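You operate a simulated robot arm through the tools that you are given. There is no shell and no other tool. Be economical: measure what you need, move in short steps, check, and stop when the job is done.

Carry out the task below with a simulated robot arm. There is one attempt and no reset: what you move stays moved.

TASK
Wipe the blue stirrer's plate, set the beaker on it, drop in the short bar and run it at 4.
Fine: beaker on the middle of the plate; sponge back where it lay; the bar spins in step.

Only the result counts: the job must be done as asked and must still hold three seconds after the hand-in. Knocking over, shifting, dropping, spilling or breaking anything else fails it.

THE ROBOT
A 7-joint arm with a two-finger parallel gripper, fixed in place. Base frame: the origin is at the foot of the arm, x ahead of it, y to its left, z up. Lengths are in mm, angles in rad, forces in N, time in s.
With the tool pointing down near the work surface it reaches from about 220 to 580 mm from the base axis. Its first joint turns from -1.152 to 1.152 rad. Payload 2.5 kg.
The tool frame sits at the grasp point between the pads (the TCP): z along the fingers, y along the line on which they close. The tips reach 23 mm beyond it. The gripper opens to 94 mm. The fingers are 38 mm wide and 10 mm thick; the gripper's body (54 by 96 mm) begins 39 mm behind the TCP.
Orientation is that of the tool frame in the base frame, as a unit quaternion [w, x, y, z]. With the fingers straight down and closing along the base's y, the tool's x points along the base's -x, its y along +y and its z along -z.

THE INTERFACE
- The arm moves only by the tool step_arm. Its argument "steps" is one flat list of numbers, 7 for each row, row after row: the shift along the tool's x, y, z in units of 150 mm (1.0 is 150 mm), then the turn, a rotation vector about the tool's x, y, z in units of 90 degrees (1.0 is 90 degrees), then the finger opening in mm, from 0 to 94. In form: [dx, dy, dz, wx, wy, wz, gripper, dx, dy, dz, wx, wy, wz, gripper, ...]. A call has 1 to 12 rows; each row is the pose to reach, as a shift and turn from the pose commanded when the call began, along the tool's axes at that moment. A call with a number of a shift or a turn outside -1 to 1 is refused whole. Each row takes 0.2 s and may step no farther than 50 mm and 0.15 rad from the row before; otherwise, or with a gripper value out of range, the whole call is refused. A pose out of reach is approached as far as the arm can. The call stops where the force on the tool passes 70 N (or 10 N more than at its start, if that is more) or the arm is blocked; 0.2 s more then pass. The fingers move at their own pace (about 108 mm/s each) and stop on an object; they squeeze with about 25 N. The grip force told is the motor's: it shows also when the fingers shut on nothing. Time passes only in rows, and 0.2 s behind the last, so rows that repeat a pose let the fingers close. It gives the time, the measured TCP pose, the force on the tool (base axes), the opening and the grip force at its end, in the units of the frame above (readings bear some noise).
- Cameras (640 x 400 px; columns grow to the right, rows downward): "scene" is fixed at [117.1, -404, 549.6]; the picture's right is [0.86, -0.51, 0.00], its down [-0.26, -0.44, -0.86] and it looks along [0.44, 0.74, -0.52] (base axes); focal length 328 px, centre (320, 200). "wrist" rides on the gripper at [86, 16, -74] in the tool frame; the picture's right is [-0.18, 0.98, 0.00], its down [-0.58, -0.11, -0.81] and it looks along [-0.79, -0.15, 0.59] (tool axes); focal length 243 px, centre (320, 200). There is no depth. A picture from a camera that has moved, and an enlarged one, comes with that camera's place and axes in the base frame and with its lens.
- grab_frame(camera): a new picture of that camera. The clock stands still meanwhile.
- inspect(camera, box): a new picture of the part [left, top, right, bottom] of that camera's present view, enlarged. The clock stands still meanwhile.
- job_done(): hands the job in; it is judged then, once.

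Work in short steps. Places have to be worked out from the pictures, the camera data and where the tool is seen: move nearer, look again, correct. Check each grasp and each placing, and mend what went wrong. You have 120 turns and 68 pictures in all, those below and enlarged ones among them. Open the gripper and draw the arm clear of the work before you hand the job in, unless the task says otherwise; then end with one line.

The tools are called after "Emit:" as a command line: name --argument value ..., lists and objects as JSON in quotes. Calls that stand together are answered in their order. step_arm: Moves the arm, as the interface text tells. Its arguments: {"type":"object","properties":{"steps":{"type":"array","items":{"type":"number"}}},"required":["steps"]} The other tools are called the same way: grab_frame (camera) takes a picture; inspect (camera, box) takes an enlarged picture of a part of a camera's view; job_done () hands the job in.

At the start:

```text
t: 0.0
tool_pos: [281.2, 289.7, 351.7]
tool_rot: [-0.001, 0.0, 1.0, 0.0]
force: [0.4, 0.3, 0.0]
width: 93.8
grip_force: 0.1
```

scene: 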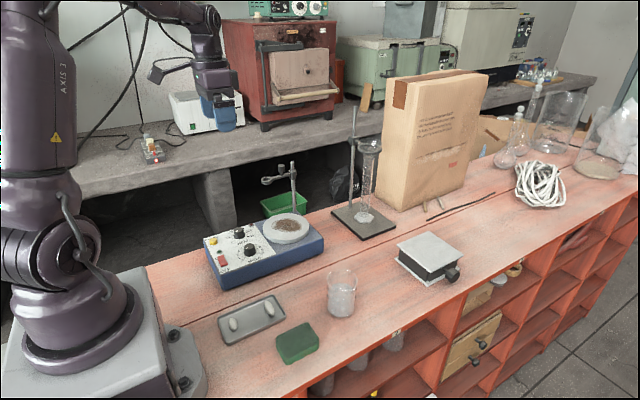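
wrist: 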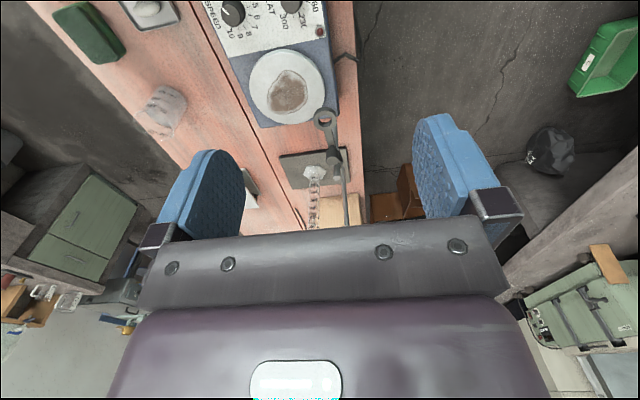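

I look closer at the stirrer, tray, sponge and beaker first.

Emit:
inspect --camera "scene" --box '[190, 200, 340, 294]'

Emit:
inspect --camera "scene" --box '[200, 260, 380, 372]'

```text
4.26 times, centred on (265, 247) of scene
camera zoom: at [117.1, -404.0, 549.6], right [0.86, -0.51, 0.0], down [-0.26, -0.44, -0.86], along [0.44, 0.74, -0.52], focal length 1397 px, centre (554, 0)
```

zoom: 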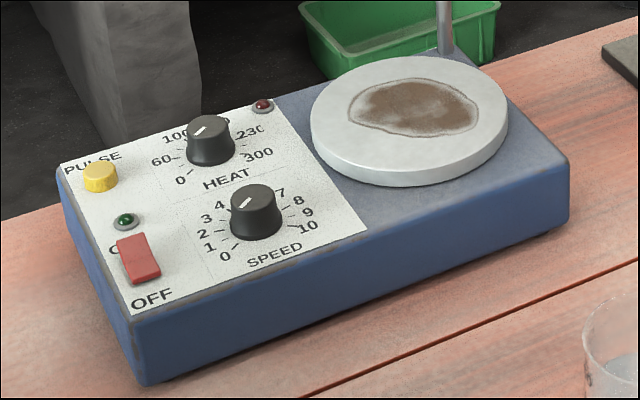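

```text
3.56 times, centred on (290, 316) of scene
camera zoom: at [117.1, -404.0, 549.6], right [0.86, -0.51, 0.0], down [-0.26, -0.44, -0.86], along [0.44, 0.74, -0.52], focal length 1167 px, centre (427, -212)
```

zoom: 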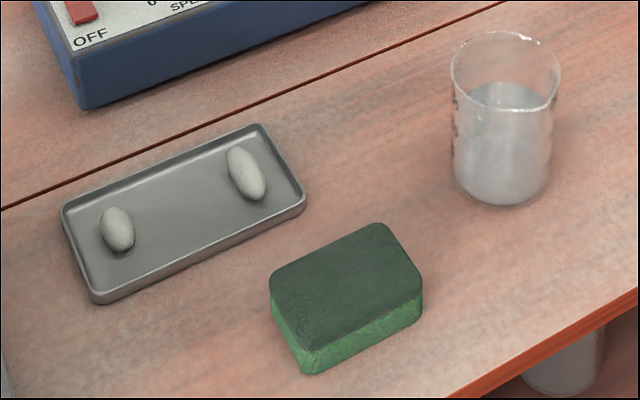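

I estimate: plate about (384,219,67), sponge (275,-57) 66×45, beaker (391,-26) 58 mm across and 90 tall, bars near (190,51) and (266,50). I move toward the sponge at height and look on the way.

Emit:
step_arm --steps '[0, -0.33, 0, 0, 0, 0, 94, 0, -0.66, 0, 0, 0, 0, 94, 0, -0.98, 0, 0, 0, 0, 94, 0, -1, 0, 0, 0, 0, 94]'

Emit:
grab_frame --camera "wrist"

```text
t: 1.0
tool_pos: [279.9, 138.6, 350.6]
tool_rot: [0.0, 0.0, 1.0, 0.0]
force: [-0.4, -0.3, 0.0]
width: 93.9
grip_force: 0.1
```

```text
63 pictures are left
camera wrist: at [194.3, 154.0, 425.9], right [0.18, 0.98, 0.0], down [0.58, -0.11, 0.81], along [0.79, -0.15, -0.59], focal length 243 px, centre (320, 200)
```

wrist: 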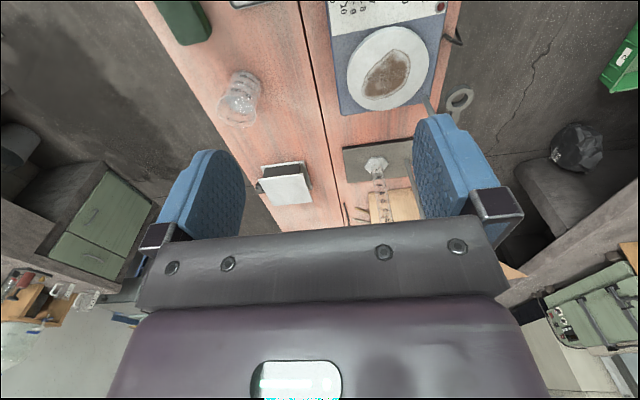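

Continuing toward the sponge, descending part of the way.

Emit:
step_arm --steps '[0, -0.3, 0.1, 0, 0, 0, 94, 0, -0.6, 0.2, 0, 0, 0, 94, 0, -0.9, 0.3, 0, 0, 0, 94, 0, -1, 0.5, 0, 0, 0, 94, 0, -1, 0.7, 0, 0, 0, 94]'

Emit:
grab_frame --camera "wrist"

```text
t: 2.2
tool_pos: [280.4, -9.5, 244.4]
tool_rot: [0.0, -0.001, 1.0, 0.001]
force: [0.4, 0.6, -0.2]
width: 94.0
grip_force: 0.1
```

```text
62 pictures are left
camera wrist: at [194.5, 4.7, 320.1], right [0.18, 0.98, 0.0], down [0.58, -0.11, 0.81], along [0.79, -0.15, -0.59], focal length 243 px, centre (320, 200)
```

wrist: 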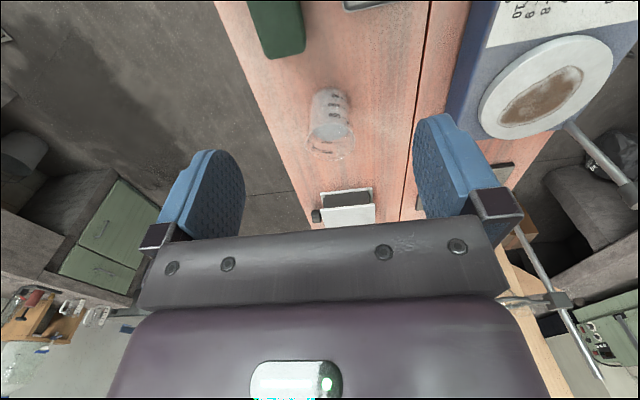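

Now over the sponge, down to z≈110, with a small turn to line up.

Emit:
step_arm --steps '[0.01, -0.1, 0.22, 0, 0, -0.05, 94, 0.02, -0.2, 0.44, 0, 0, -0.05, 94, 0.033, -0.3, 0.66, 0, 0, -0.05, 94, 0.033, -0.317, 0.88, 0, 0, -0.05, 94]'

Emit:
grab_frame --camera "wrist"

Emit:
grab_frame --camera "scene"

```text
t: 3.2
tool_pos: [275.1, -58.6, 112.4]
tool_rot: [0.0, -0.04, 0.999, 0.001]
force: [-0.1, 1.0, -0.7]
width: 94.1
grip_force: 0.0
```

```text
61 pictures are left
camera wrist: at [188.0, -49.4, 189.0], right [0.11, 0.99, 0.0], down [0.59, -0.06, 0.81], along [0.8, -0.09, -0.59], focal length 243 px, centre (320, 200)
```

wrist: 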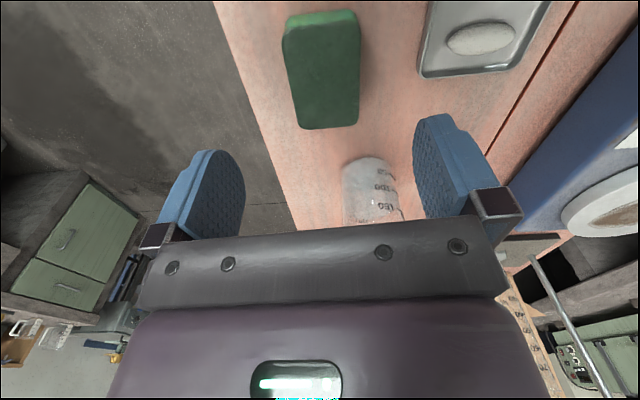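

```text
60 pictures are left
```

scene: 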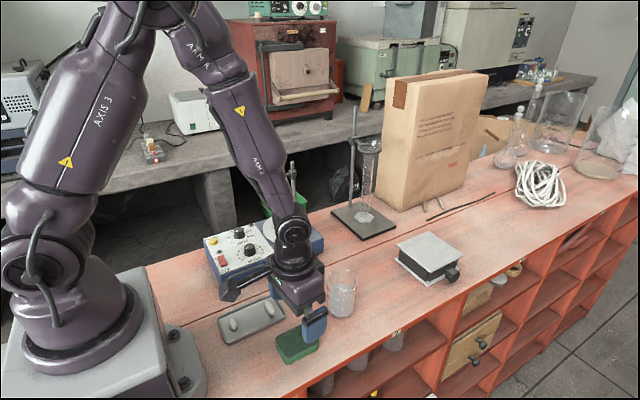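

The wrist view puts the sponge centre at about (273,-57), nearly square to x. I turn back a little and descend so the tips sit ~8 mm above the table.

Emit:
step_arm --steps '[0.01, 0.005, 0.2, 0, 0, 0.02, 94, 0.01, 0.01, 0.38, 0, 0, 0.02, 94, 0.01, 0.01, 0.48, 0, 0, 0.02, 94, 0.01, 0.01, 0.54, 0, 0, 0.02, 94]'

Emit:
grab_frame --camera "wrist"

Emit:
inspect --camera "scene" --box '[240, 280, 368, 360]'

```text
t: 4.2
tool_pos: [274.9, -56.7, 30.5]
tool_rot: [-0.001, -0.024, 1.0, 0.0]
force: [-0.4, 0.5, -0.1]
width: 93.9
grip_force: 0.1
```

```text
59 pictures are left
camera wrist: at [187.8, -45.5, 107.6], right [0.14, 0.99, 0.0], down [0.59, -0.08, 0.81], along [0.8, -0.11, -0.59], focal length 243 px, centre (320, 200)
```

wrist: 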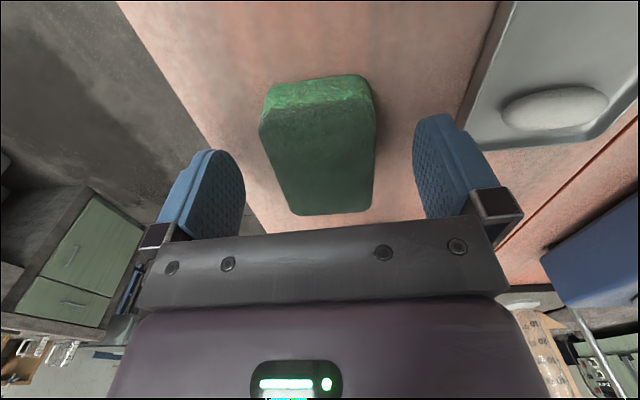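

```text
5.00 times, centred on (304, 320) of scene
camera zoom: at [117.1, -404.0, 549.6], right [0.86, -0.51, 0.0], down [-0.26, -0.44, -0.86], along [0.44, 0.74, -0.52], focal length 1641 px, centre (400, -400)
```

zoom: 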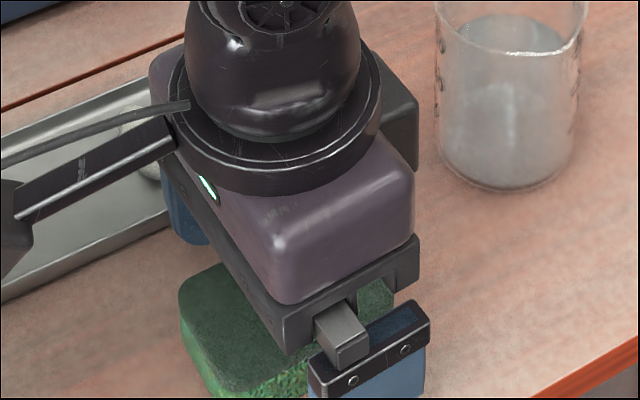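

The sponge's edges are square to base x, centre (275,-55). I turn the tool to match exactly and close.

Emit:
step_arm --steps '[0, 0.01, 0, 0, 0, 0.03, 94, 0, 0.01, 0, 0, 0, 0.03, 60, 0, 0.01, 0, 0, 0, 0.03, 36, 0, 0.01, 0, 0, 0, 0.03, 36, 0, 0.01, 0, 0, 0, 0.03, 36]'

Emit:
grab_frame --camera "wrist"

```text
t: 5.4
tool_pos: [275.1, -56.6, 32.3]
tool_rot: [0.0, 0.0, 1.0, 0.001]
force: [-0.1, -0.5, -1.0]
width: 45.9
grip_force: 25.3
```

```text
57 pictures are left
camera wrist: at [188.4, -40.2, 108.2], right [0.18, 0.98, 0.0], down [0.58, -0.11, 0.81], along [0.79, -0.15, -0.59], focal length 243 px, centre (320, 200)
```

wrist: 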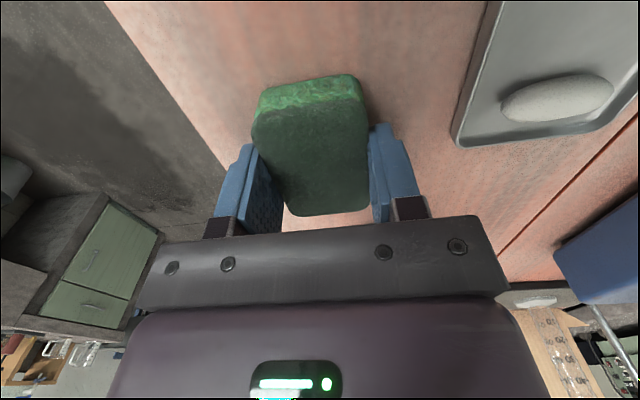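

Grip holds (46 mm, 25 N) at (275,-56.6). I lift 150 mm while turning 90° so the camera faces away from the clamp by the plate.

Emit:
step_arm --steps '[0, 0, -0.1, 0, 0, 0, 36, 0, 0, -0.3, 0, 0, -0.09, 36, 0, 0, -0.5, 0, 0, -0.18, 36, 0, 0, -0.7, 0, 0, -0.27, 36, 0, 0, -0.9, 0, 0, -0.36, 36, 0, 0, -1, 0, 0, -0.45, 36, 0, 0, -1, 0, 0, -0.54, 36, 0, 0, -1, 0, 0, -0.63, 36, 0, 0, -1, 0, 0, -0.72, 36, 0, 0, -1, 0, 0, -0.81, 36, 0, 0, -1, 0, 0, -0.9, 36, 0, 0, -1, 0, 0, -0.99, 36]'

```text
t: 8.0
tool_pos: [274.3, -54.8, 183.7]
tool_rot: [0.0, -0.703, 0.711, 0.0]
force: [-0.5, -0.2, 0.4]
width: 46.1
grip_force: 24.7
```

Turned. Now toward the plate at more height, stopping short to look.

Emit:
step_arm --steps '[-0.2, -0.146, -0.1, 0, 0, 0, 36, -0.4, -0.292, -0.2, 0, 0, 0, 36, -0.6, -0.438, -0.33, 0, 0, 0, 36, -0.8, -0.584, -0.33, 0, 0, 0, 36, -1, -0.73, -0.33, 0, 0, 0, 36]'

Emit:
grab_frame --camera "wrist"

Emit:
grab_frame --camera "scene"

```text
t: 9.2
tool_pos: [386.3, 93.2, 232.5]
tool_rot: [0.0, -0.702, 0.712, 0.0]
force: [-0.1, 0.4, 0.7]
width: 45.9
grip_force: 24.7
```

```text
56 pictures are left
camera wrist: at [369.0, 6.3, 308.4], right [-0.98, 0.2, 0.0], down [0.12, 0.58, 0.81], along [0.16, 0.79, -0.59], focal length 243 px, centre (320, 200)
```

wrist: 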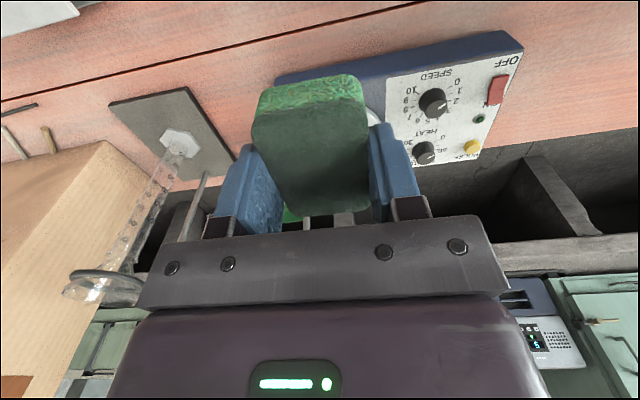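

```text
55 pictures are left
```

scene: 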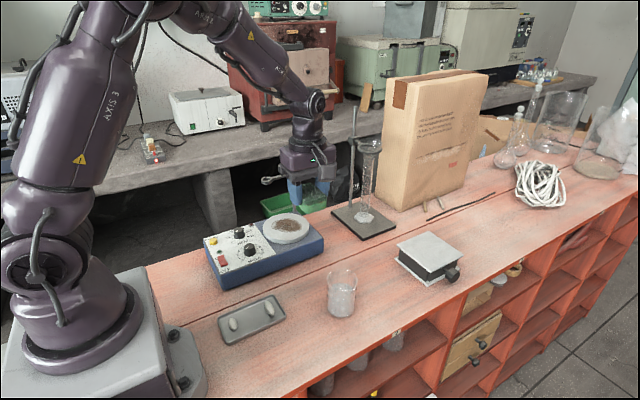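

The clamp ring sits at about (370,279,172) and its rod at (440,275), so I keep the hand's y below ~232 when low. I move over the plate.

Emit:
step_arm --steps '[-0.28, 0.015, 0, 0, 0, 0, 36, -0.56, 0.03, 0, 0, 0, 0, 36, -0.82, 0.03, 0, 0, 0, 0, 36, -0.82, 0.03, 0.2, 0, 0, 0, 36]'

Emit:
grab_frame --camera "wrist"

Emit:
inspect --camera "scene" --box '[200, 120, 360, 220]'

```text
t: 10.2
tool_pos: [383.2, 215.5, 201.7]
tool_rot: [-0.001, -0.702, 0.712, 0.0]
force: [1.0, -0.5, -0.2]
width: 46.1
grip_force: 24.3
```

```text
54 pictures are left
camera wrist: at [365.4, 129.3, 278.0], right [-0.98, 0.2, 0.0], down [0.12, 0.58, 0.81], along [0.16, 0.79, -0.59], focal length 243 px, centre (320, 200)
```

wrist: 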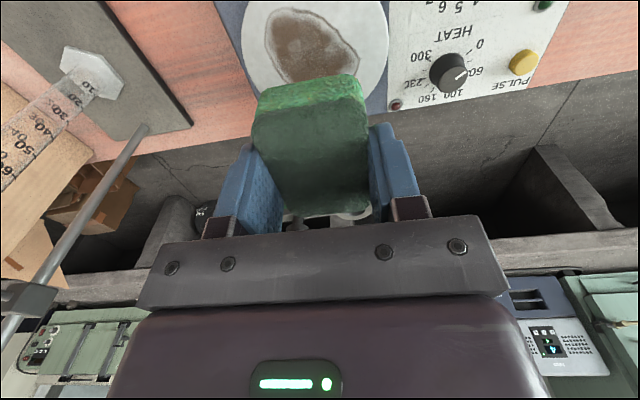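

```text
4.00 times, centred on (280, 170) of scene
camera zoom: at [117.1, -404.0, 549.6], right [0.86, -0.51, 0.0], down [-0.26, -0.44, -0.86], along [0.44, 0.74, -0.52], focal length 1313 px, centre (480, 320)
```

zoom: 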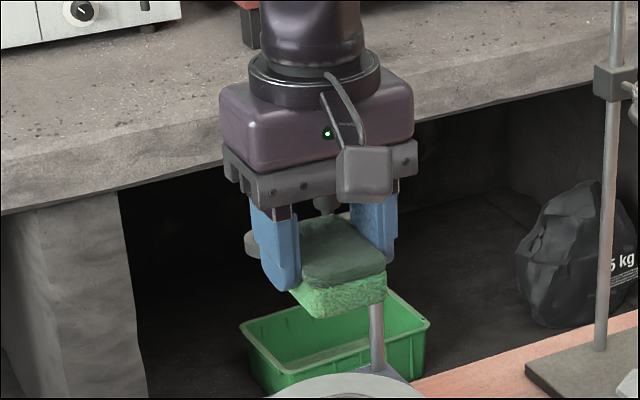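

Plate centre about (383,215), stain spans roughly x 347–420, y 186–241. I descend over the centre, then creep to contact.

Emit:
step_arm --steps '[0, 0, 0.25, 0, 0, 0, 36, 0, 0, 0.45, 0, 0, 0, 36, 0, 0, 0.6, 0, 0, 0, 36, 0, 0, 0.64, 0, 0, 0, 36, 0, 0, 0.66, 0, 0, 0, 36]'

Emit:
inspect --camera "scene" --box '[200, 150, 360, 250]'

```text
t: 11.4
tool_pos: [383.6, 216.2, 102.5]
tool_rot: [0.0, -0.701, 0.713, 0.0]
force: [-0.2, -0.3, 0.2]
width: 46.1
grip_force: 25.3
```

```text
4.00 times, centred on (280, 200) of scene
camera zoom: at [117.1, -404.0, 549.6], right [0.86, -0.51, 0.0], down [-0.26, -0.44, -0.86], along [0.44, 0.74, -0.52], focal length 1313 px, centre (480, 200)
```

zoom: 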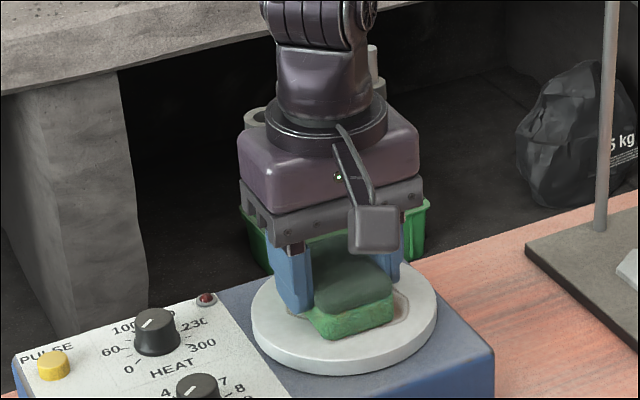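

Well over the plate, not yet in contact. Creep down.

Emit:
step_arm --steps '[0, 0, 0.012, 0, 0, 0, 36, 0, 0, 0.024, 0, 0, 0, 36, 0, 0, 0.032, 0, 0, 0, 36]'

```text
t: 12.2
tool_pos: [384.1, 216.6, 100.4]
tool_rot: [0.003, -0.702, 0.712, -0.001]
force: [-9.6, -6.8, 32.4]
width: 46.2
grip_force: 24.4
```

Contact with ~32 N; I ease to about 10 N and sweep over the stain.

Emit:
step_arm --steps '[0, 0, -0.012, 0, 0, 0, 36, 0, 0.187, -0.012, 0, 0, 0, 36, 0, 0, -0.012, 0, 0, 0, 36, 0, -0.187, -0.012, 0, 0, 0, 36, 0.08, -0.187, -0.012, 0, 0, 0, 36, 0.08, 0, -0.012, 0, 0, 0, 36, 0.08, 0.187, -0.012, 0, 0, 0, 36, -0.08, 0.187, -0.012, 0, 0, 0, 36, -0.08, 0, -0.012, 0, 0, 0, 36, -0.08, -0.187, -0.012, 0, 0, 0, 36, 0, 0, -0.012, 0, 0, 0, 36, 0, 0, -0.012, 0, 0, 0, 36]'

Emit:
inspect --camera "scene" --box '[200, 150, 360, 250]'

```text
t: 14.1
tool_pos: [357.9, 214.7, 98.1]
tool_rot: [-0.014, -0.697, 0.717, -0.004]
force: [-1.7, -8.3, 5.8]
width: 46.1
grip_force: 25.1
stopped in row 9: the force on the tool passed its limit (the readings are from after the stop); the commanded pose is now the measured one
```

```text
4.00 times, centred on (280, 200) of scene
camera zoom: at [117.1, -404.0, 549.5], right [0.86, -0.51, 0.0], down [-0.26, -0.44, -0.86], along [0.44, 0.74, -0.52], focal length 1313 px, centre (480, 200)
```

zoom: 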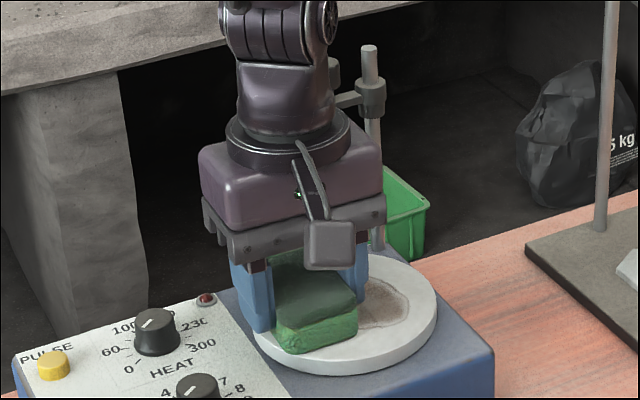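

The sweep stopped near the clamp side; the stirrer hasn't moved and rod stands straight. I lift slightly, re-level the tool, and check the clamp before finishing the sweep at smaller y.

Emit:
step_arm --steps '[0.03, 0, -0.02, 0.009, -0.016, -0.018, 36, 0.05, 0, -0.1, 0.009, -0.016, -0.018, 36, 0.2, 0, -0.2, 0.009, -0.016, -0.018, 36, 0.4, 0, -0.3, 0.009, -0.016, -0.018, 36]'

Emit:
grab_frame --camera "wrist"

Emit:
inspect --camera "scene" --box '[200, 150, 360, 250]'

```text
t: 15.1
tool_pos: [356.9, 156.9, 145.2]
tool_rot: [-0.001, 0.709, -0.706, -0.001]
force: [0.2, 0.1, -0.4]
width: 46.1
grip_force: 25.2
```

```text
50 pictures are left
camera wrist: at [341.4, 69.4, 220.3], right [-0.98, 0.18, 0.0], down [0.1, 0.58, 0.81], along [0.15, 0.79, -0.59], focal length 243 px, centre (320, 200)
```

wrist: 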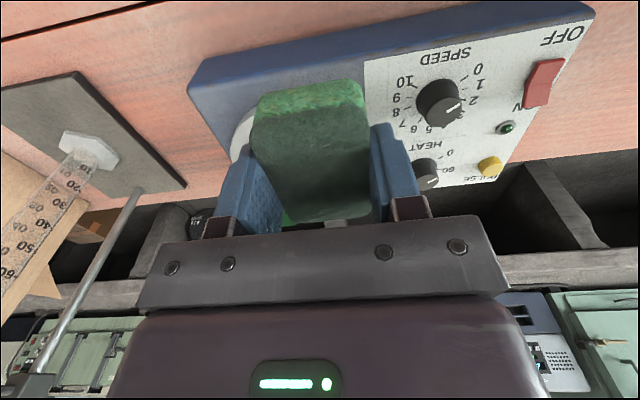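

```text
4.00 times, centred on (280, 200) of scene
camera zoom: at [117.1, -404.0, 549.6], right [0.86, -0.51, 0.0], down [-0.26, -0.44, -0.86], along [0.44, 0.74, -0.52], focal length 1313 px, centre (480, 200)
```

zoom: 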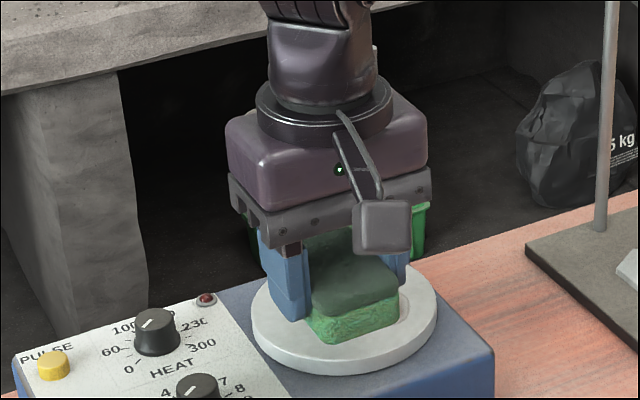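

I come back onto the plate's middle at y≈212 and sweep the remaining right side gently.

Emit:
step_arm --steps '[-0.2, -0.1, 0.05, 0, 0, 0, 36, -0.367, -0.18, 0.2, 0, 0, 0, 36, -0.367, -0.18, 0.28, 0, 0, 0, 36, -0.367, -0.18, 0.309, 0, 0, 0, 36, -0.367, -0.273, 0.309, 0, 0, 0, 36, -0.367, -0.367, 0.309, 0, 0, 0, 36, -0.307, -0.367, 0.309, 0, 0, 0, 36, -0.307, -0.273, 0.309, 0, 0, 0, 36, -0.307, -0.18, 0.309, 0, 0, 0, 36, -0.307, -0.087, 0.309, 0, 0, 0, 36, -0.367, -0.087, 0.309, 0, 0, 0, 36, -0.367, -0.18, 0.309, 0, 0, 0, 36]'

```text
t: 17.7
tool_pos: [383.3, 212.3, 97.7]
tool_rot: [-0.001, 0.708, -0.706, 0.0]
force: [0.3, -0.2, 0.2]
width: 46.0
grip_force: 25.2
```

No contact now — the sponge slid up a little in the grip. I creep down again in small steps.

Emit:
step_arm --steps '[0, 0, 0.005, 0, 0, 0, 36, 0, 0, 0.01, 0, 0, 0, 36, 0, 0, 0.01, 0, 0, 0, 36]'

Emit:
inspect --camera "scene" --box '[232, 180, 328, 240]'

```text
t: 18.5
tool_pos: [383.7, 212.4, 97.0]
tool_rot: [-0.003, 0.709, -0.705, 0.001]
force: [-0.8, 1.0, 10.9]
width: 45.9
grip_force: 24.9
```

```text
6.67 times, centred on (280, 210) of scene
camera zoom: at [117.0, -404.0, 549.5], right [0.86, -0.51, 0.0], down [-0.26, -0.44, -0.86], along [0.44, 0.74, -0.52], focal length 2189 px, centre (587, 133)
```

zoom: 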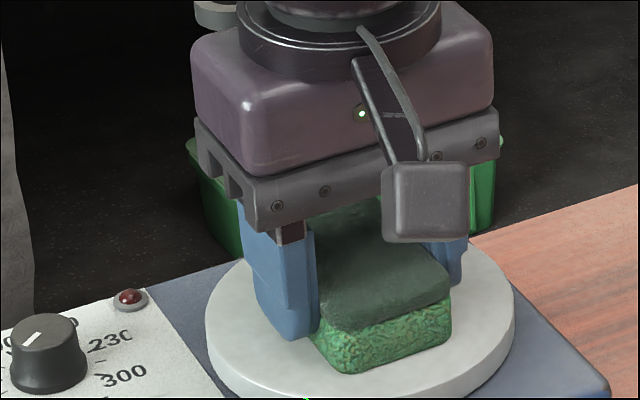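

Contact at ~11 N. Sweep here.

Emit:
step_arm --steps '[0, -0.093, 0, 0, 0, 0, 36, 0, -0.187, 0, 0, 0, 0, 36, 0.067, -0.187, 0, 0, 0, 0, 36, 0.067, -0.093, 0, 0, 0, 0, 36, 0.067, 0, 0, 0, 0, 0, 36, 0.067, 0.093, 0, 0, 0, 0, 36, 0.067, 0.187, 0, 0, 0, 0, 36, -0.027, 0.187, 0, 0, 0, 0, 36, -0.027, 0.093, 0, 0, 0, 0, 36, -0.027, 0, 0, 0, 0, 0, 36, -0.027, -0.093, 0, 0, 0, 0, 36, -0.027, -0.187, 0, 0, 0, 0, 36]'

```text
t: 21.1
tool_pos: [412.5, 217.2, 97.6]
tool_rot: [-0.002, 0.709, -0.705, 0.001]
force: [0.1, 0.4, -0.4]
width: 46.1
grip_force: 25.0
```

Force is nil again at the end; I lift and move aside to see the plate.

Emit:
step_arm --steps '[0, 0, -0.2, 0, 0, 0, 36, 0.2, 0, -0.4, 0, 0, 0, 36, 0.5, 0, -0.5, 0, 0, 0, 36, 0.8, 0, -0.6, 0, 0, 0, 36, 1, 0, -0.6, 0, 0, 0, 36]'

Emit:
inspect --camera "scene" --box '[200, 150, 360, 250]'

Emit:
grab_frame --camera "wrist"

```text
t: 22.3
tool_pos: [410.9, 65.6, 188.0]
tool_rot: [-0.002, 0.709, -0.706, 0.0]
force: [0.7, -0.4, 0.6]
width: 46.1
grip_force: 25.3
```

```text
4.00 times, centred on (280, 200) of scene
camera zoom: at [117.1, -404.0, 549.6], right [0.86, -0.51, 0.0], down [-0.26, -0.44, -0.86], along [0.44, 0.74, -0.52], focal length 1313 px, centre (480, 200)
```

zoom: 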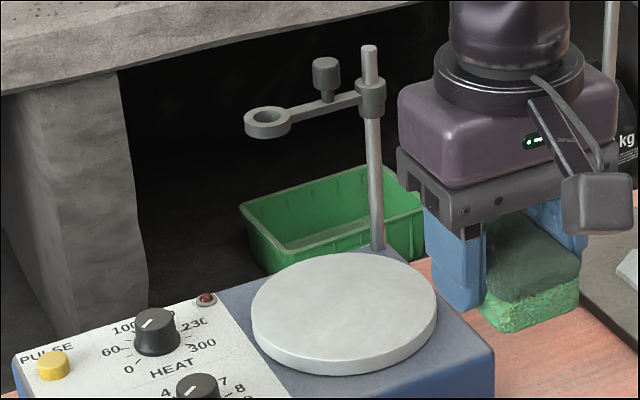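

```text
46 pictures are left
camera wrist: at [395.6, -21.8, 263.5], right [-0.98, 0.18, 0.0], down [0.1, 0.58, 0.81], along [0.15, 0.79, -0.59], focal length 243 px, centre (320, 200)
```

wrist: 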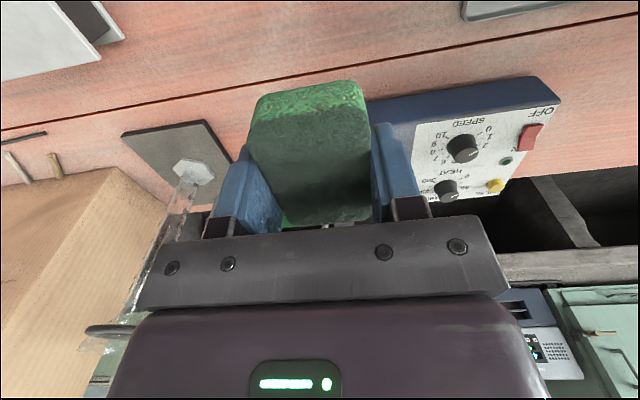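

The plate is clean and the clamp undisturbed. Now I carry the sponge back above its place, turning back 90°.

Emit:
step_arm --steps '[0.07, 0.08, 0, 0, 0, 0.084, 36, 0.14, 0.16, 0, 0, 0, 0.168, 36, 0.21, 0.24, 0, 0, 0, 0.252, 36, 0.28, 0.32, 0, 0, 0, 0.336, 36, 0.35, 0.4, 0, 0, 0, 0.42, 36, 0.42, 0.48, 0, 0, 0, 0.504, 36, 0.49, 0.56, 0, 0, 0, 0.588, 36, 0.56, 0.64, 0, 0, 0, 0.672, 36, 0.63, 0.72, 0, 0, 0, 0.756, 36, 0.7, 0.79, 0, 0, 0, 0.84, 36, 0.77, 0.86, 0, 0, 0, 0.924, 36, 0.813, 0.905, 0, 0, 0, 1, 36]'

Emit:
grab_frame --camera "wrist"

```text
t: 24.9
tool_pos: [276.7, -55.7, 185.2]
tool_rot: [0.001, -0.001, 1.0, 0.001]
force: [-0.6, -0.4, -0.7]
width: 46.3
grip_force: 24.6
```

```text
45 pictures are left
camera wrist: at [190.2, -41.1, 261.9], right [0.18, 0.98, 0.0], down [0.58, -0.11, 0.81], along [0.79, -0.15, -0.59], focal length 243 px, centre (320, 200)
```

wrist: 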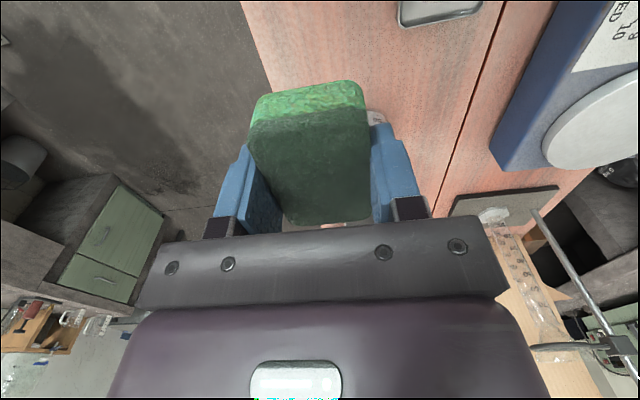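

Sponge is back over its spot. I lower it to a few mm above the table, then look.

Emit:
step_arm --steps '[0.01, -0.006, 0.25, 0, 0, 0, 36, 0.01, -0.006, 0.5, 0, 0, 0, 36, 0.01, -0.006, 0.75, 0, 0, 0, 36, 0.01, -0.006, 0.93, 0, 0, 0, 36, 0.01, -0.006, 0.985, 0, 0, 0, 36, 0.01, -0.006, 0.985, 0, 0, 0, 36]'

Emit:
grab_frame --camera "wrist"

```text
t: 26.3
tool_pos: [274.6, -57.4, 36.9]
tool_rot: [0.002, -0.002, 1.0, 0.001]
force: [0.5, 0.0, 0.2]
width: 46.3
grip_force: 24.4
```

```text
44 pictures are left
camera wrist: at [189.8, -42.1, 113.6], right [0.18, 0.98, 0.0], down [0.58, -0.11, 0.81], along [0.79, -0.14, -0.59], focal length 243 px, centre (320, 200)
```

wrist: 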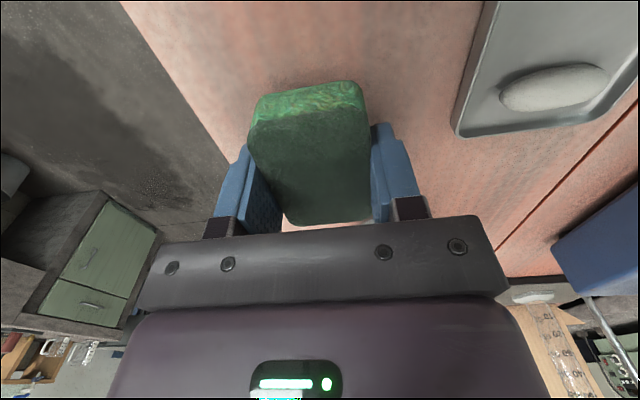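

Creep down to contact.

Emit:
step_arm --steps '[0, 0, 0.02, 0, 0, 0, 36, 0, 0, 0.04, 0, 0, 0, 36, 0, 0, 0.047, 0, 0, 0, 36, 0, 0, 0.052, 0, 0, 0, 36]'

```text
t: 27.3
tool_pos: [275.6, -57.0, 30.3]
tool_rot: [0.001, -0.003, 1.0, 0.001]
force: [0.8, -0.3, -0.5]
width: 46.1
grip_force: 24.7
```

Emit:
step_arm --steps '[0, 0, 0.006, 0, 0, 0, 36, 0, 0, 0.012, 0, 0, 0, 36, 0, 0, 0.012, 0, 0, 0, 36]'

```text
t: 28.1
tool_pos: [275.4, -58.7, 28.5]
tool_rot: [0.001, -0.003, 1.0, 0.001]
force: [0.1, 0.1, 0.3]
width: 46.1
grip_force: 24.7
```

Still no contact; creeping on a little.

Emit:
step_arm --steps '[0, 0.004, 0.006, 0, 0, 0, 36, 0, 0.004, 0.012, 0, 0, 0, 36, 0, 0.004, 0.012, 0, 0, 0, 36]'

Emit:
inspect --camera "scene" --box '[240, 300, 368, 380]'

```text
t: 28.9
tool_pos: [276.8, -55.3, 27.0]
tool_rot: [0.001, -0.002, 1.0, 0.002]
force: [-0.5, -0.2, 0.1]
width: 46.2
grip_force: 24.7
```

```text
5.00 times, centred on (304, 340) of scene
camera zoom: at [117.1, -404.0, 549.6], right [0.86, -0.51, 0.0], down [-0.26, -0.44, -0.86], along [0.44, 0.74, -0.52], focal length 1641 px, centre (400, -500)
```

zoom: 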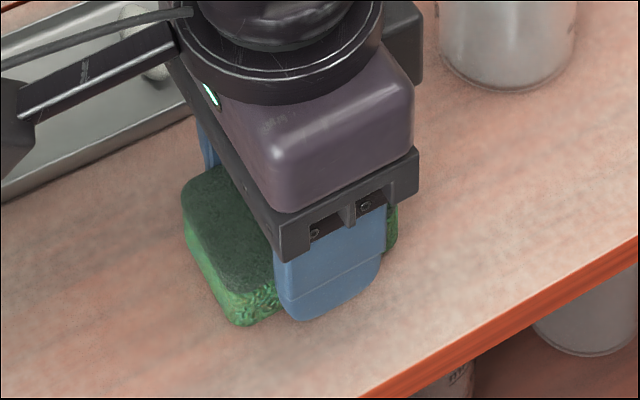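

Sponge is a hair above the table; one more mm, then release gently.

Emit:
step_arm --steps '[0.005, -0.006, 0.007, 0, 0, 0, 36, 0.005, -0.006, 0.01, 0, 0, 0, 36, 0.005, -0.006, 0.01, 0, 0, 0, 50, 0.005, -0.006, 0.01, 0, 0, 0, 60, 0.005, -0.006, 0.01, 0, 0, 0, 94, 0.005, -0.006, 0, 0, 0, 0, 94, 0.005, -0.006, -0.15, 0, 0, 0, 94, 0.005, -0.006, -0.4, 0, 0, 0, 94, 0.005, -0.006, -0.7, 0, 0, 0, 94]'

Emit:
inspect --camera "scene" --box '[200, 260, 380, 372]'

Emit:
grab_frame --camera "wrist"

```text
t: 30.9
tool_pos: [275.6, -58.9, 133.2]
tool_rot: [0.001, -0.002, 1.0, 0.001]
force: [0.2, 0.2, -0.7]
width: 94.1
grip_force: 0.1
```

```text
3.56 times, centred on (290, 316) of scene
camera zoom: at [117.1, -404.0, 549.6], right [0.86, -0.51, 0.0], down [-0.26, -0.44, -0.86], along [0.44, 0.74, -0.52], focal length 1167 px, centre (427, -212)
```

zoom: 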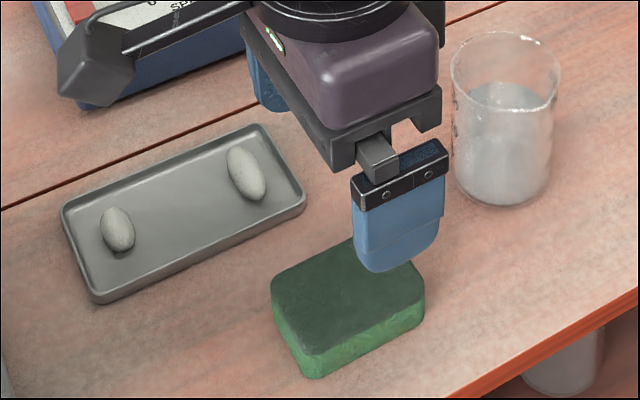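

```text
41 pictures are left
camera wrist: at [188.9, -43.1, 208.3], right [0.18, 0.98, 0.0], down [0.58, -0.11, 0.81], along [0.79, -0.14, -0.59], focal length 243 px, centre (320, 200)
```

wrist: 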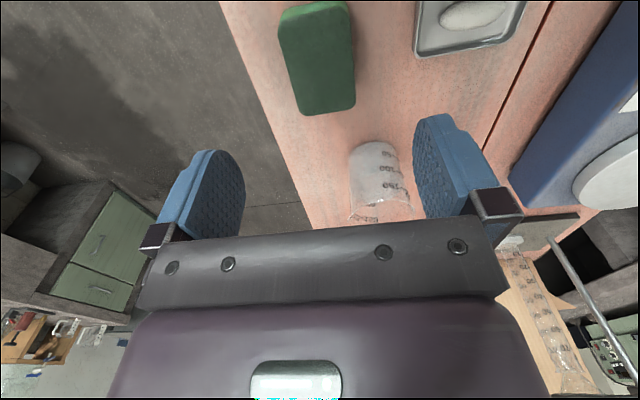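

Sponge is back within ~2 mm. Next the beaker: I move above it while turning 90° so the fingers close along x.

Emit:
step_arm --steps '[-0.06, 0.02, -0.05, 0, 0, -0.085, 94, -0.12, 0.04, -0.1, 0, 0, -0.17, 94, -0.18, 0.06, -0.15, 0, 0, -0.255, 94, -0.25, 0.08, -0.15, 0, 0, -0.34, 94, -0.32, 0.1, -0.15, 0, 0, -0.425, 94, -0.39, 0.12, -0.15, 0, 0, -0.51, 94, -0.46, 0.14, -0.15, 0, 0, -0.595, 94, -0.53, 0.16, -0.15, 0, 0, -0.68, 94, -0.6, 0.18, -0.15, 0, 0, -0.765, 94, -0.67, 0.2, -0.15, 0, 0, -0.85, 94, -0.73, 0.22, -0.15, 0, 0, -0.93, 94, -0.77, 0.22, -0.15, 0, 0, -1, 94]'

Emit:
grab_frame --camera "wrist"

Emit:
inspect --camera "scene" --box '[260, 220, 420, 320]'

```text
t: 33.5
tool_pos: [390.8, -22.5, 155.0]
tool_rot: [-0.001, 0.709, -0.705, 0.0]
force: [0.0, -0.2, 0.5]
width: 93.8
grip_force: 0.0
```

```text
40 pictures are left
camera wrist: at [374.9, -111.3, 229.7], right [-0.98, 0.18, 0.0], down [0.1, 0.58, 0.81], along [0.14, 0.79, -0.59], focal length 243 px, centre (320, 200)
```

wrist: 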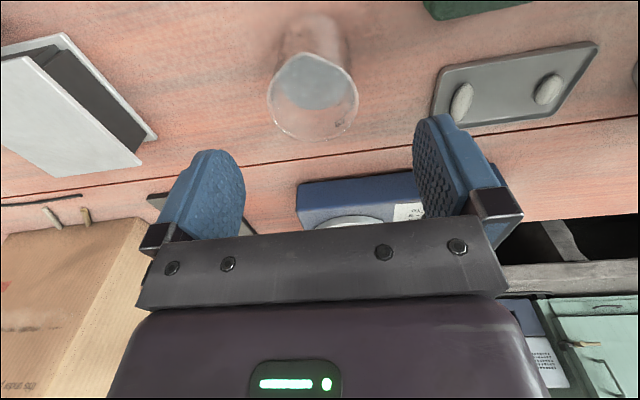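

```text
4.00 times, centred on (340, 270) of scene
camera zoom: at [117.1, -404.0, 549.6], right [0.86, -0.51, 0.0], down [-0.26, -0.44, -0.86], along [0.44, 0.74, -0.52], focal length 1313 px, centre (240, -80)
```

zoom: 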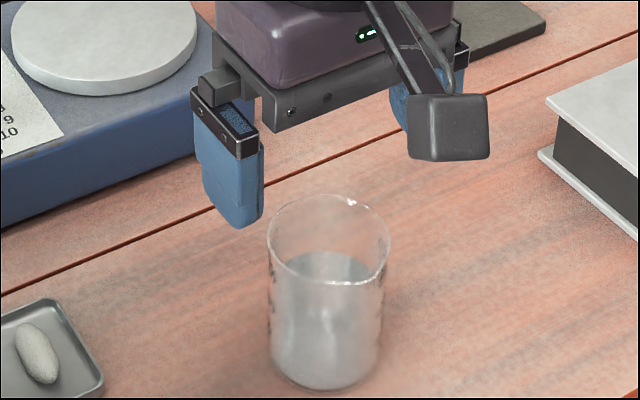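

Better triangulation puts the beaker at about (400,-17), ~78 tall. I align and descend halfway with a check.

Emit:
step_arm --steps '[-0.037, -0.055, 0.1, 0, 0, 0, 94, -0.037, -0.055, 0.25, 0, 0, 0, 94, -0.037, -0.055, 0.36, 0, 0, 0, 94]'

Emit:
grab_frame --camera "wrist"

Emit:
inspect --camera "scene" --box '[260, 220, 420, 320]'

```text
t: 34.3
tool_pos: [398.4, -18.1, 101.0]
tool_rot: [-0.002, 0.709, -0.705, 0.001]
force: [-0.5, 0.2, 0.2]
width: 94.1
grip_force: 0.0
```

```text
38 pictures are left
camera wrist: at [382.7, -105.7, 175.9], right [-0.98, 0.18, 0.0], down [0.1, 0.58, 0.81], along [0.15, 0.79, -0.59], focal length 243 px, centre (320, 200)
```

wrist: 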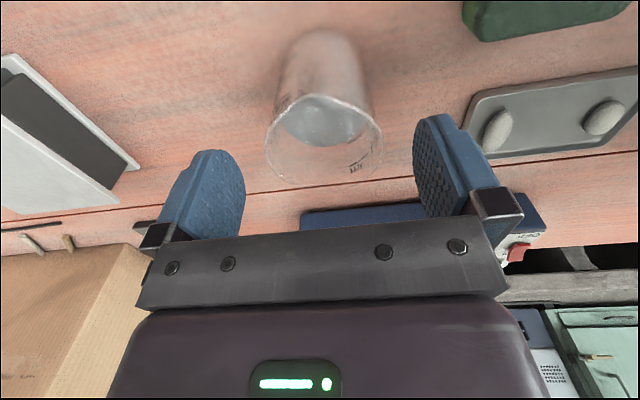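

```text
4.00 times, centred on (340, 270) of scene
camera zoom: at [117.1, -404.0, 549.6], right [0.86, -0.51, 0.0], down [-0.26, -0.44, -0.86], along [0.44, 0.74, -0.52], focal length 1313 px, centre (240, -80)
```

zoom: 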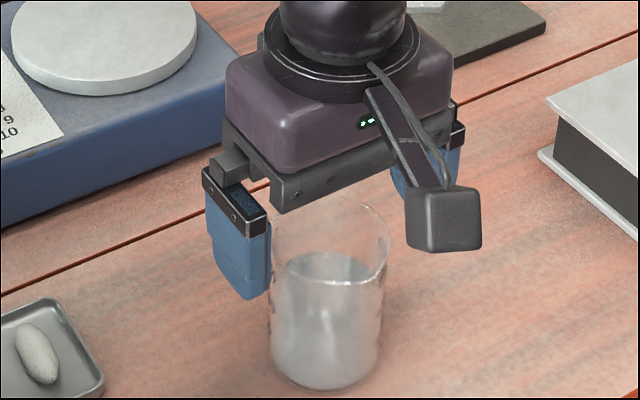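

Aligned; small shift to (397,-20) and descend to grasp height, then close gently.

Emit:
step_arm --steps '[0.012, 0.01, 0.12, 0, 0, 0, 94, 0.012, 0.01, 0.24, 0, 0, 0, 94, 0.012, 0.01, 0.31, 0, 0, 0, 94, 0.012, 0.01, 0.31, 0, 0, 0, 80, 0.012, 0.01, 0.31, 0, 0, 0, 68, 0.012, 0.01, 0.31, 0, 0, 0, 60, 0.012, 0.01, 0.31, 0, 0, 0, 50, 0.012, 0.01, 0.31, 0, 0, 0, 50]'

Emit:
grab_frame --camera "wrist"

```text
t: 36.1
tool_pos: [396.4, -20.1, 54.7]
tool_rot: [-0.001, 0.709, -0.705, 0.0]
force: [0.2, 0.2, -0.2]
width: 60.6
grip_force: 24.4
```

```text
36 pictures are left
camera wrist: at [381.0, -107.0, 129.8], right [-0.98, 0.18, 0.0], down [0.1, 0.58, 0.81], along [0.15, 0.79, -0.59], focal length 243 px, centre (320, 200)
```

wrist: 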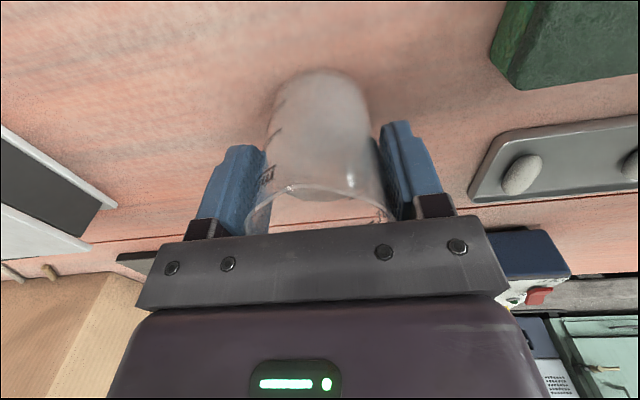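

Gripped at 60.6 mm. Lift smoothly.

Emit:
step_arm --steps '[0, 0, -0.04, 0, 0, 0, 50, 0, 0, -0.12, 0, 0, 0, 50, 0, 0, -0.22, 0, 0, 0, 50, 0, 0, -0.34, 0, 0, 0, 50, 0, 0, -0.46, 0, 0, 0, 50, 0, 0, -0.58, 0, 0, 0, 50, 0, 0, -0.7, 0, 0, 0, 50, 0, 0, -0.8, 0, 0, 0, 50, 0, 0, -0.87, 0, 0, 0, 50, 0, 0, -0.9, 0, 0, 0, 50]'

Emit:
step_arm --steps '[-0.04, 0, 0, 0, 0, 0, 50, -0.12, 0, 0, 0, 0, 0, 50, -0.22, 0, 0, 0, 0, 0, 50, -0.34, 0, 0, 0, 0, 0, 50, -0.46, 0, 0, 0, 0, 0, 50, -0.58, 0, 0, 0, 0, 0, 50, -0.7, 0, 0, 0, 0, 0, 50, -0.8, 0, 0, 0, 0, 0, 50, -0.87, 0, 0, 0, 0, 0, 50, -0.9, 0, 0, 0, 0, 0, 50]'

Emit:
grab_frame --camera "wrist"

```text
t: 38.3
tool_pos: [397.4, -19.1, 189.3]
tool_rot: [-0.001, 0.708, -0.706, -0.001]
force: [-0.4, 0.5, -2.7]
width: 60.8
grip_force: 25.3
```

```text
t: 40.5
tool_pos: [396.2, 115.0, 188.6]
tool_rot: [-0.001, 0.709, -0.705, -0.001]
force: [0.4, 0.0, -1.0]
width: 60.4
grip_force: 25.1
```

```text
35 pictures are left
camera wrist: at [380.7, 27.6, 265.3], right [-0.98, 0.18, 0.0], down [0.1, 0.58, 0.81], along [0.15, 0.79, -0.59], focal length 243 px, centre (320, 200)
```

wrist: 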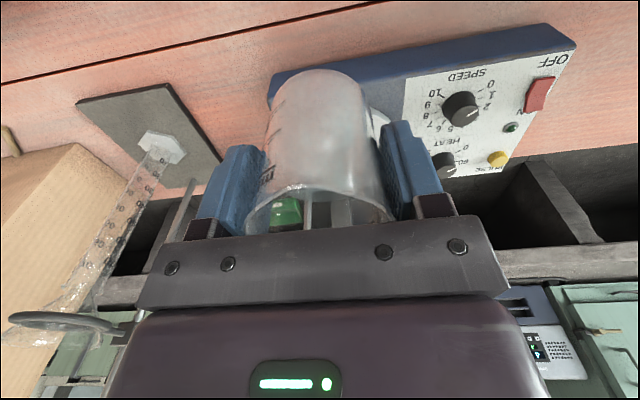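

Continue to just over the plate centre, still high.

Emit:
step_arm --steps '[-0.04, 0.01, 0, 0, 0, 0, 50, -0.12, 0.02, 0, 0, 0, 0, 50, -0.22, 0.04, 0, 0, 0, 0, 50, -0.34, 0.06, 0, 0, 0, 0, 50, -0.46, 0.08, 0, 0, 0, 0, 50, -0.56, 0.08, 0, 0, 0, 0, 50, -0.62, 0.08, 0, 0, 0, 0, 50, -0.64, 0.08, 0.05, 0, 0, 0, 50, -0.64, 0.08, 0.15, 0, 0, 0, 50, -0.64, 0.08, 0.25, 0, 0, 0, 50, -0.64, 0.08, 0.32, 0, 0, 0, 50, -0.64, 0.08, 0.34, 0, 0, 0, 50]'

Emit:
grab_frame --camera "wrist"

Emit:
inspect --camera "scene" --box '[216, 160, 344, 240]'

```text
t: 43.1
tool_pos: [384.2, 210.8, 139.2]
tool_rot: [-0.002, 0.709, -0.705, 0.0]
force: [1.2, -0.1, -1.6]
width: 60.5
grip_force: 25.3
```

```text
34 pictures are left
camera wrist: at [368.0, 123.2, 214.5], right [-0.98, 0.18, 0.0], down [0.1, 0.58, 0.81], along [0.15, 0.79, -0.59], focal length 243 px, centre (320, 200)
```

wrist: 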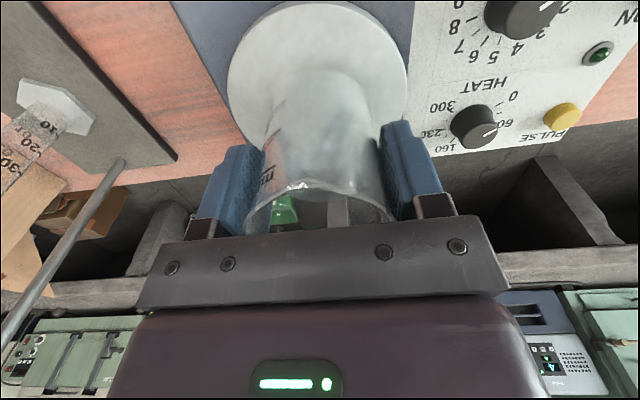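

```text
5.00 times, centred on (280, 200) of scene
camera zoom: at [117.1, -404.0, 549.6], right [0.86, -0.51, 0.0], down [-0.26, -0.44, -0.86], along [0.44, 0.74, -0.52], focal length 1641 px, centre (520, 200)
```

zoom: 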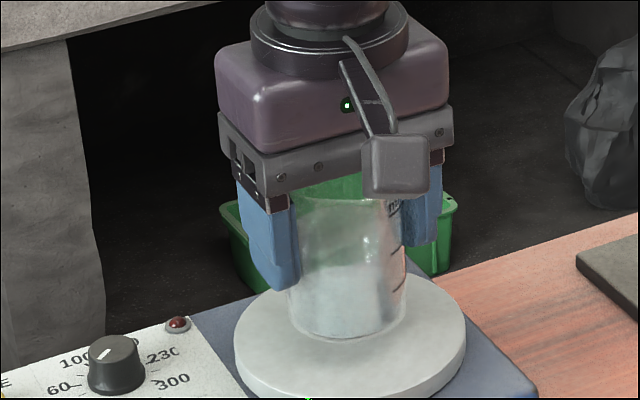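

Beaker axis is within a few mm of the plate's centre (386,216). I nudge and lower to just above, then creep.

Emit:
step_arm --steps '[-0.017, -0.01, 0.04, 0, 0, 0, 50, -0.017, -0.01, 0.07, 0, 0, 0, 50, -0.017, -0.01, 0.085, 0, 0, 0, 50, -0.017, -0.01, 0.092, 0, 0, 0, 50]'

Emit:
inspect --camera "scene" --box '[232, 200, 328, 260]'

```text
t: 44.1
tool_pos: [385.3, 213.6, 125.9]
tool_rot: [-0.003, 0.709, -0.705, 0.0]
force: [-0.7, 0.8, -1.2]
width: 60.4
grip_force: 24.8
```

```text
6.67 times, centred on (280, 230) of scene
camera zoom: at [117.1, -404.0, 549.6], right [0.86, -0.51, 0.0], down [-0.26, -0.44, -0.86], along [0.44, 0.74, -0.52], focal length 2189 px, centre (587, 0)
```

zoom: 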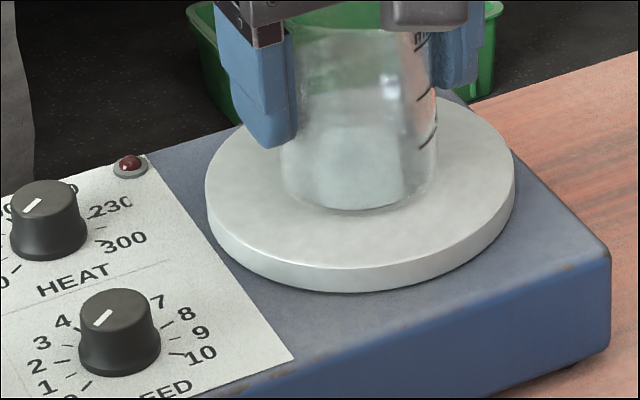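

Beaker looks ~2–3 mm too far in +y; I correct and creep down until contact.

Emit:
step_arm --steps '[0.017, 0.005, 0, 0, 0, 0, 50, 0.017, 0.005, 0.006, 0, 0, 0, 50, 0.017, 0.005, 0.01, 0, 0, 0, 50]'

```text
t: 44.9
tool_pos: [385.1, 210.7, 122.8]
tool_rot: [-0.002, 0.71, -0.704, 0.001]
force: [-3.9, -2.2, 9.5]
width: 60.4
grip_force: 25.0
```

Contact (~10 N). Release and rise straight up.

Emit:
step_arm --steps '[0, 0, -0.003, 0, 0, 0, 50, 0, 0, -0.003, 0, 0, 0, 66, 0, 0, -0.003, 0, 0, 0, 80, 0, 0, -0.003, 0, 0, 0, 94, 0, 0, -0.1, 0, 0, 0, 94, 0, 0, -0.3, 0, 0, 0, 94, 0, 0, -0.6, 0, 0, 0, 94]'

Emit:
inspect --camera "scene" --box '[232, 200, 328, 260]'

Emit:
grab_frame --camera "wrist"

```text
t: 46.5
tool_pos: [384.0, 208.8, 213.6]
tool_rot: [-0.001, 0.709, -0.705, 0.0]
force: [0.2, 0.0, -0.1]
width: 94.1
grip_force: 0.1
```

```text
6.67 times, centred on (280, 230) of scene
camera zoom: at [117.1, -404.0, 549.6], right [0.86, -0.51, 0.0], down [-0.26, -0.44, -0.86], along [0.44, 0.74, -0.52], focal length 2189 px, centre (587, 0)
```

zoom: 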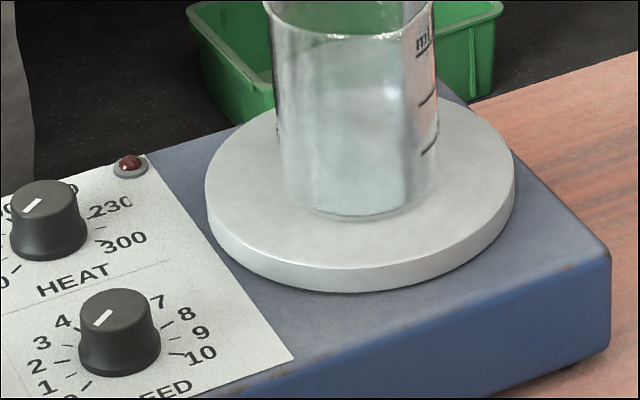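

```text
30 pictures are left
camera wrist: at [368.8, 122.0, 290.0], right [-0.98, 0.18, 0.0], down [0.1, 0.58, 0.81], along [0.15, 0.79, -0.59], focal length 243 px, centre (320, 200)
```

wrist: 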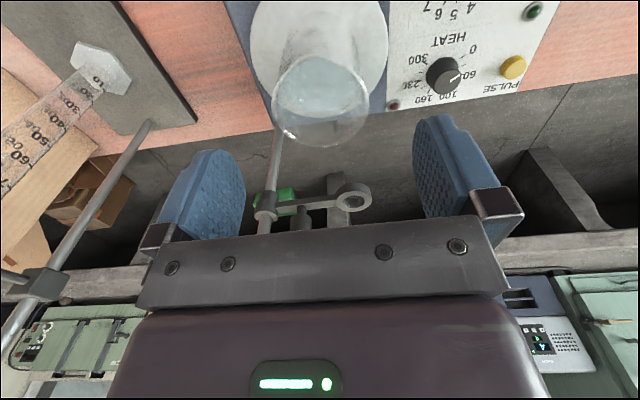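

Beaker stands centred (~1.5 mm). Now to view the tray and the bars; the short one is the left one near (190,51).

Emit:
step_arm --steps '[0.25, 0.15, 0, 0, 0, 0, 94, 0.5, 0.3, 0, 0, 0, 0, 94, 0.75, 0.45, 0, 0, 0, 0, 94, 1, 0.6, 0, 0, 0, 0, 94]'

Emit:
step_arm --steps '[0.1, 0.2, 0.1, 0, 0, 0, 94, 0.19, 0.4, 0.2, 0, 0, 0, 94, 0.19, 0.55, 0.35, 0, 0, 0, 60, 0.19, 0.6, 0.45, 0, 0, 0, 40]'

Emit:
grab_frame --camera "wrist"

```text
t: 47.5
tool_pos: [295.6, 60.2, 212.1]
tool_rot: [-0.002, 0.709, -0.705, 0.0]
force: [0.6, -0.3, 0.7]
width: 94.2
grip_force: 0.1
```

```text
t: 48.5
tool_pos: [222.9, 33.2, 145.6]
tool_rot: [-0.001, 0.708, -0.706, 0.0]
force: [0.1, -0.3, 0.4]
width: 39.9
grip_force: 0.0
out of reach, approached as far as the arm can: row 3, 4
```

```text
29 pictures are left
camera wrist: at [206.2, -53.7, 220.8], right [-0.98, 0.18, 0.0], down [0.11, 0.58, 0.81], along [0.15, 0.79, -0.59], focal length 243 px, centre (320, 200)
```

wrist: 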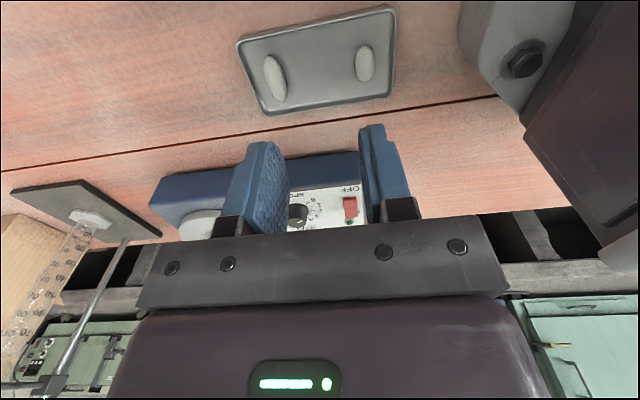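

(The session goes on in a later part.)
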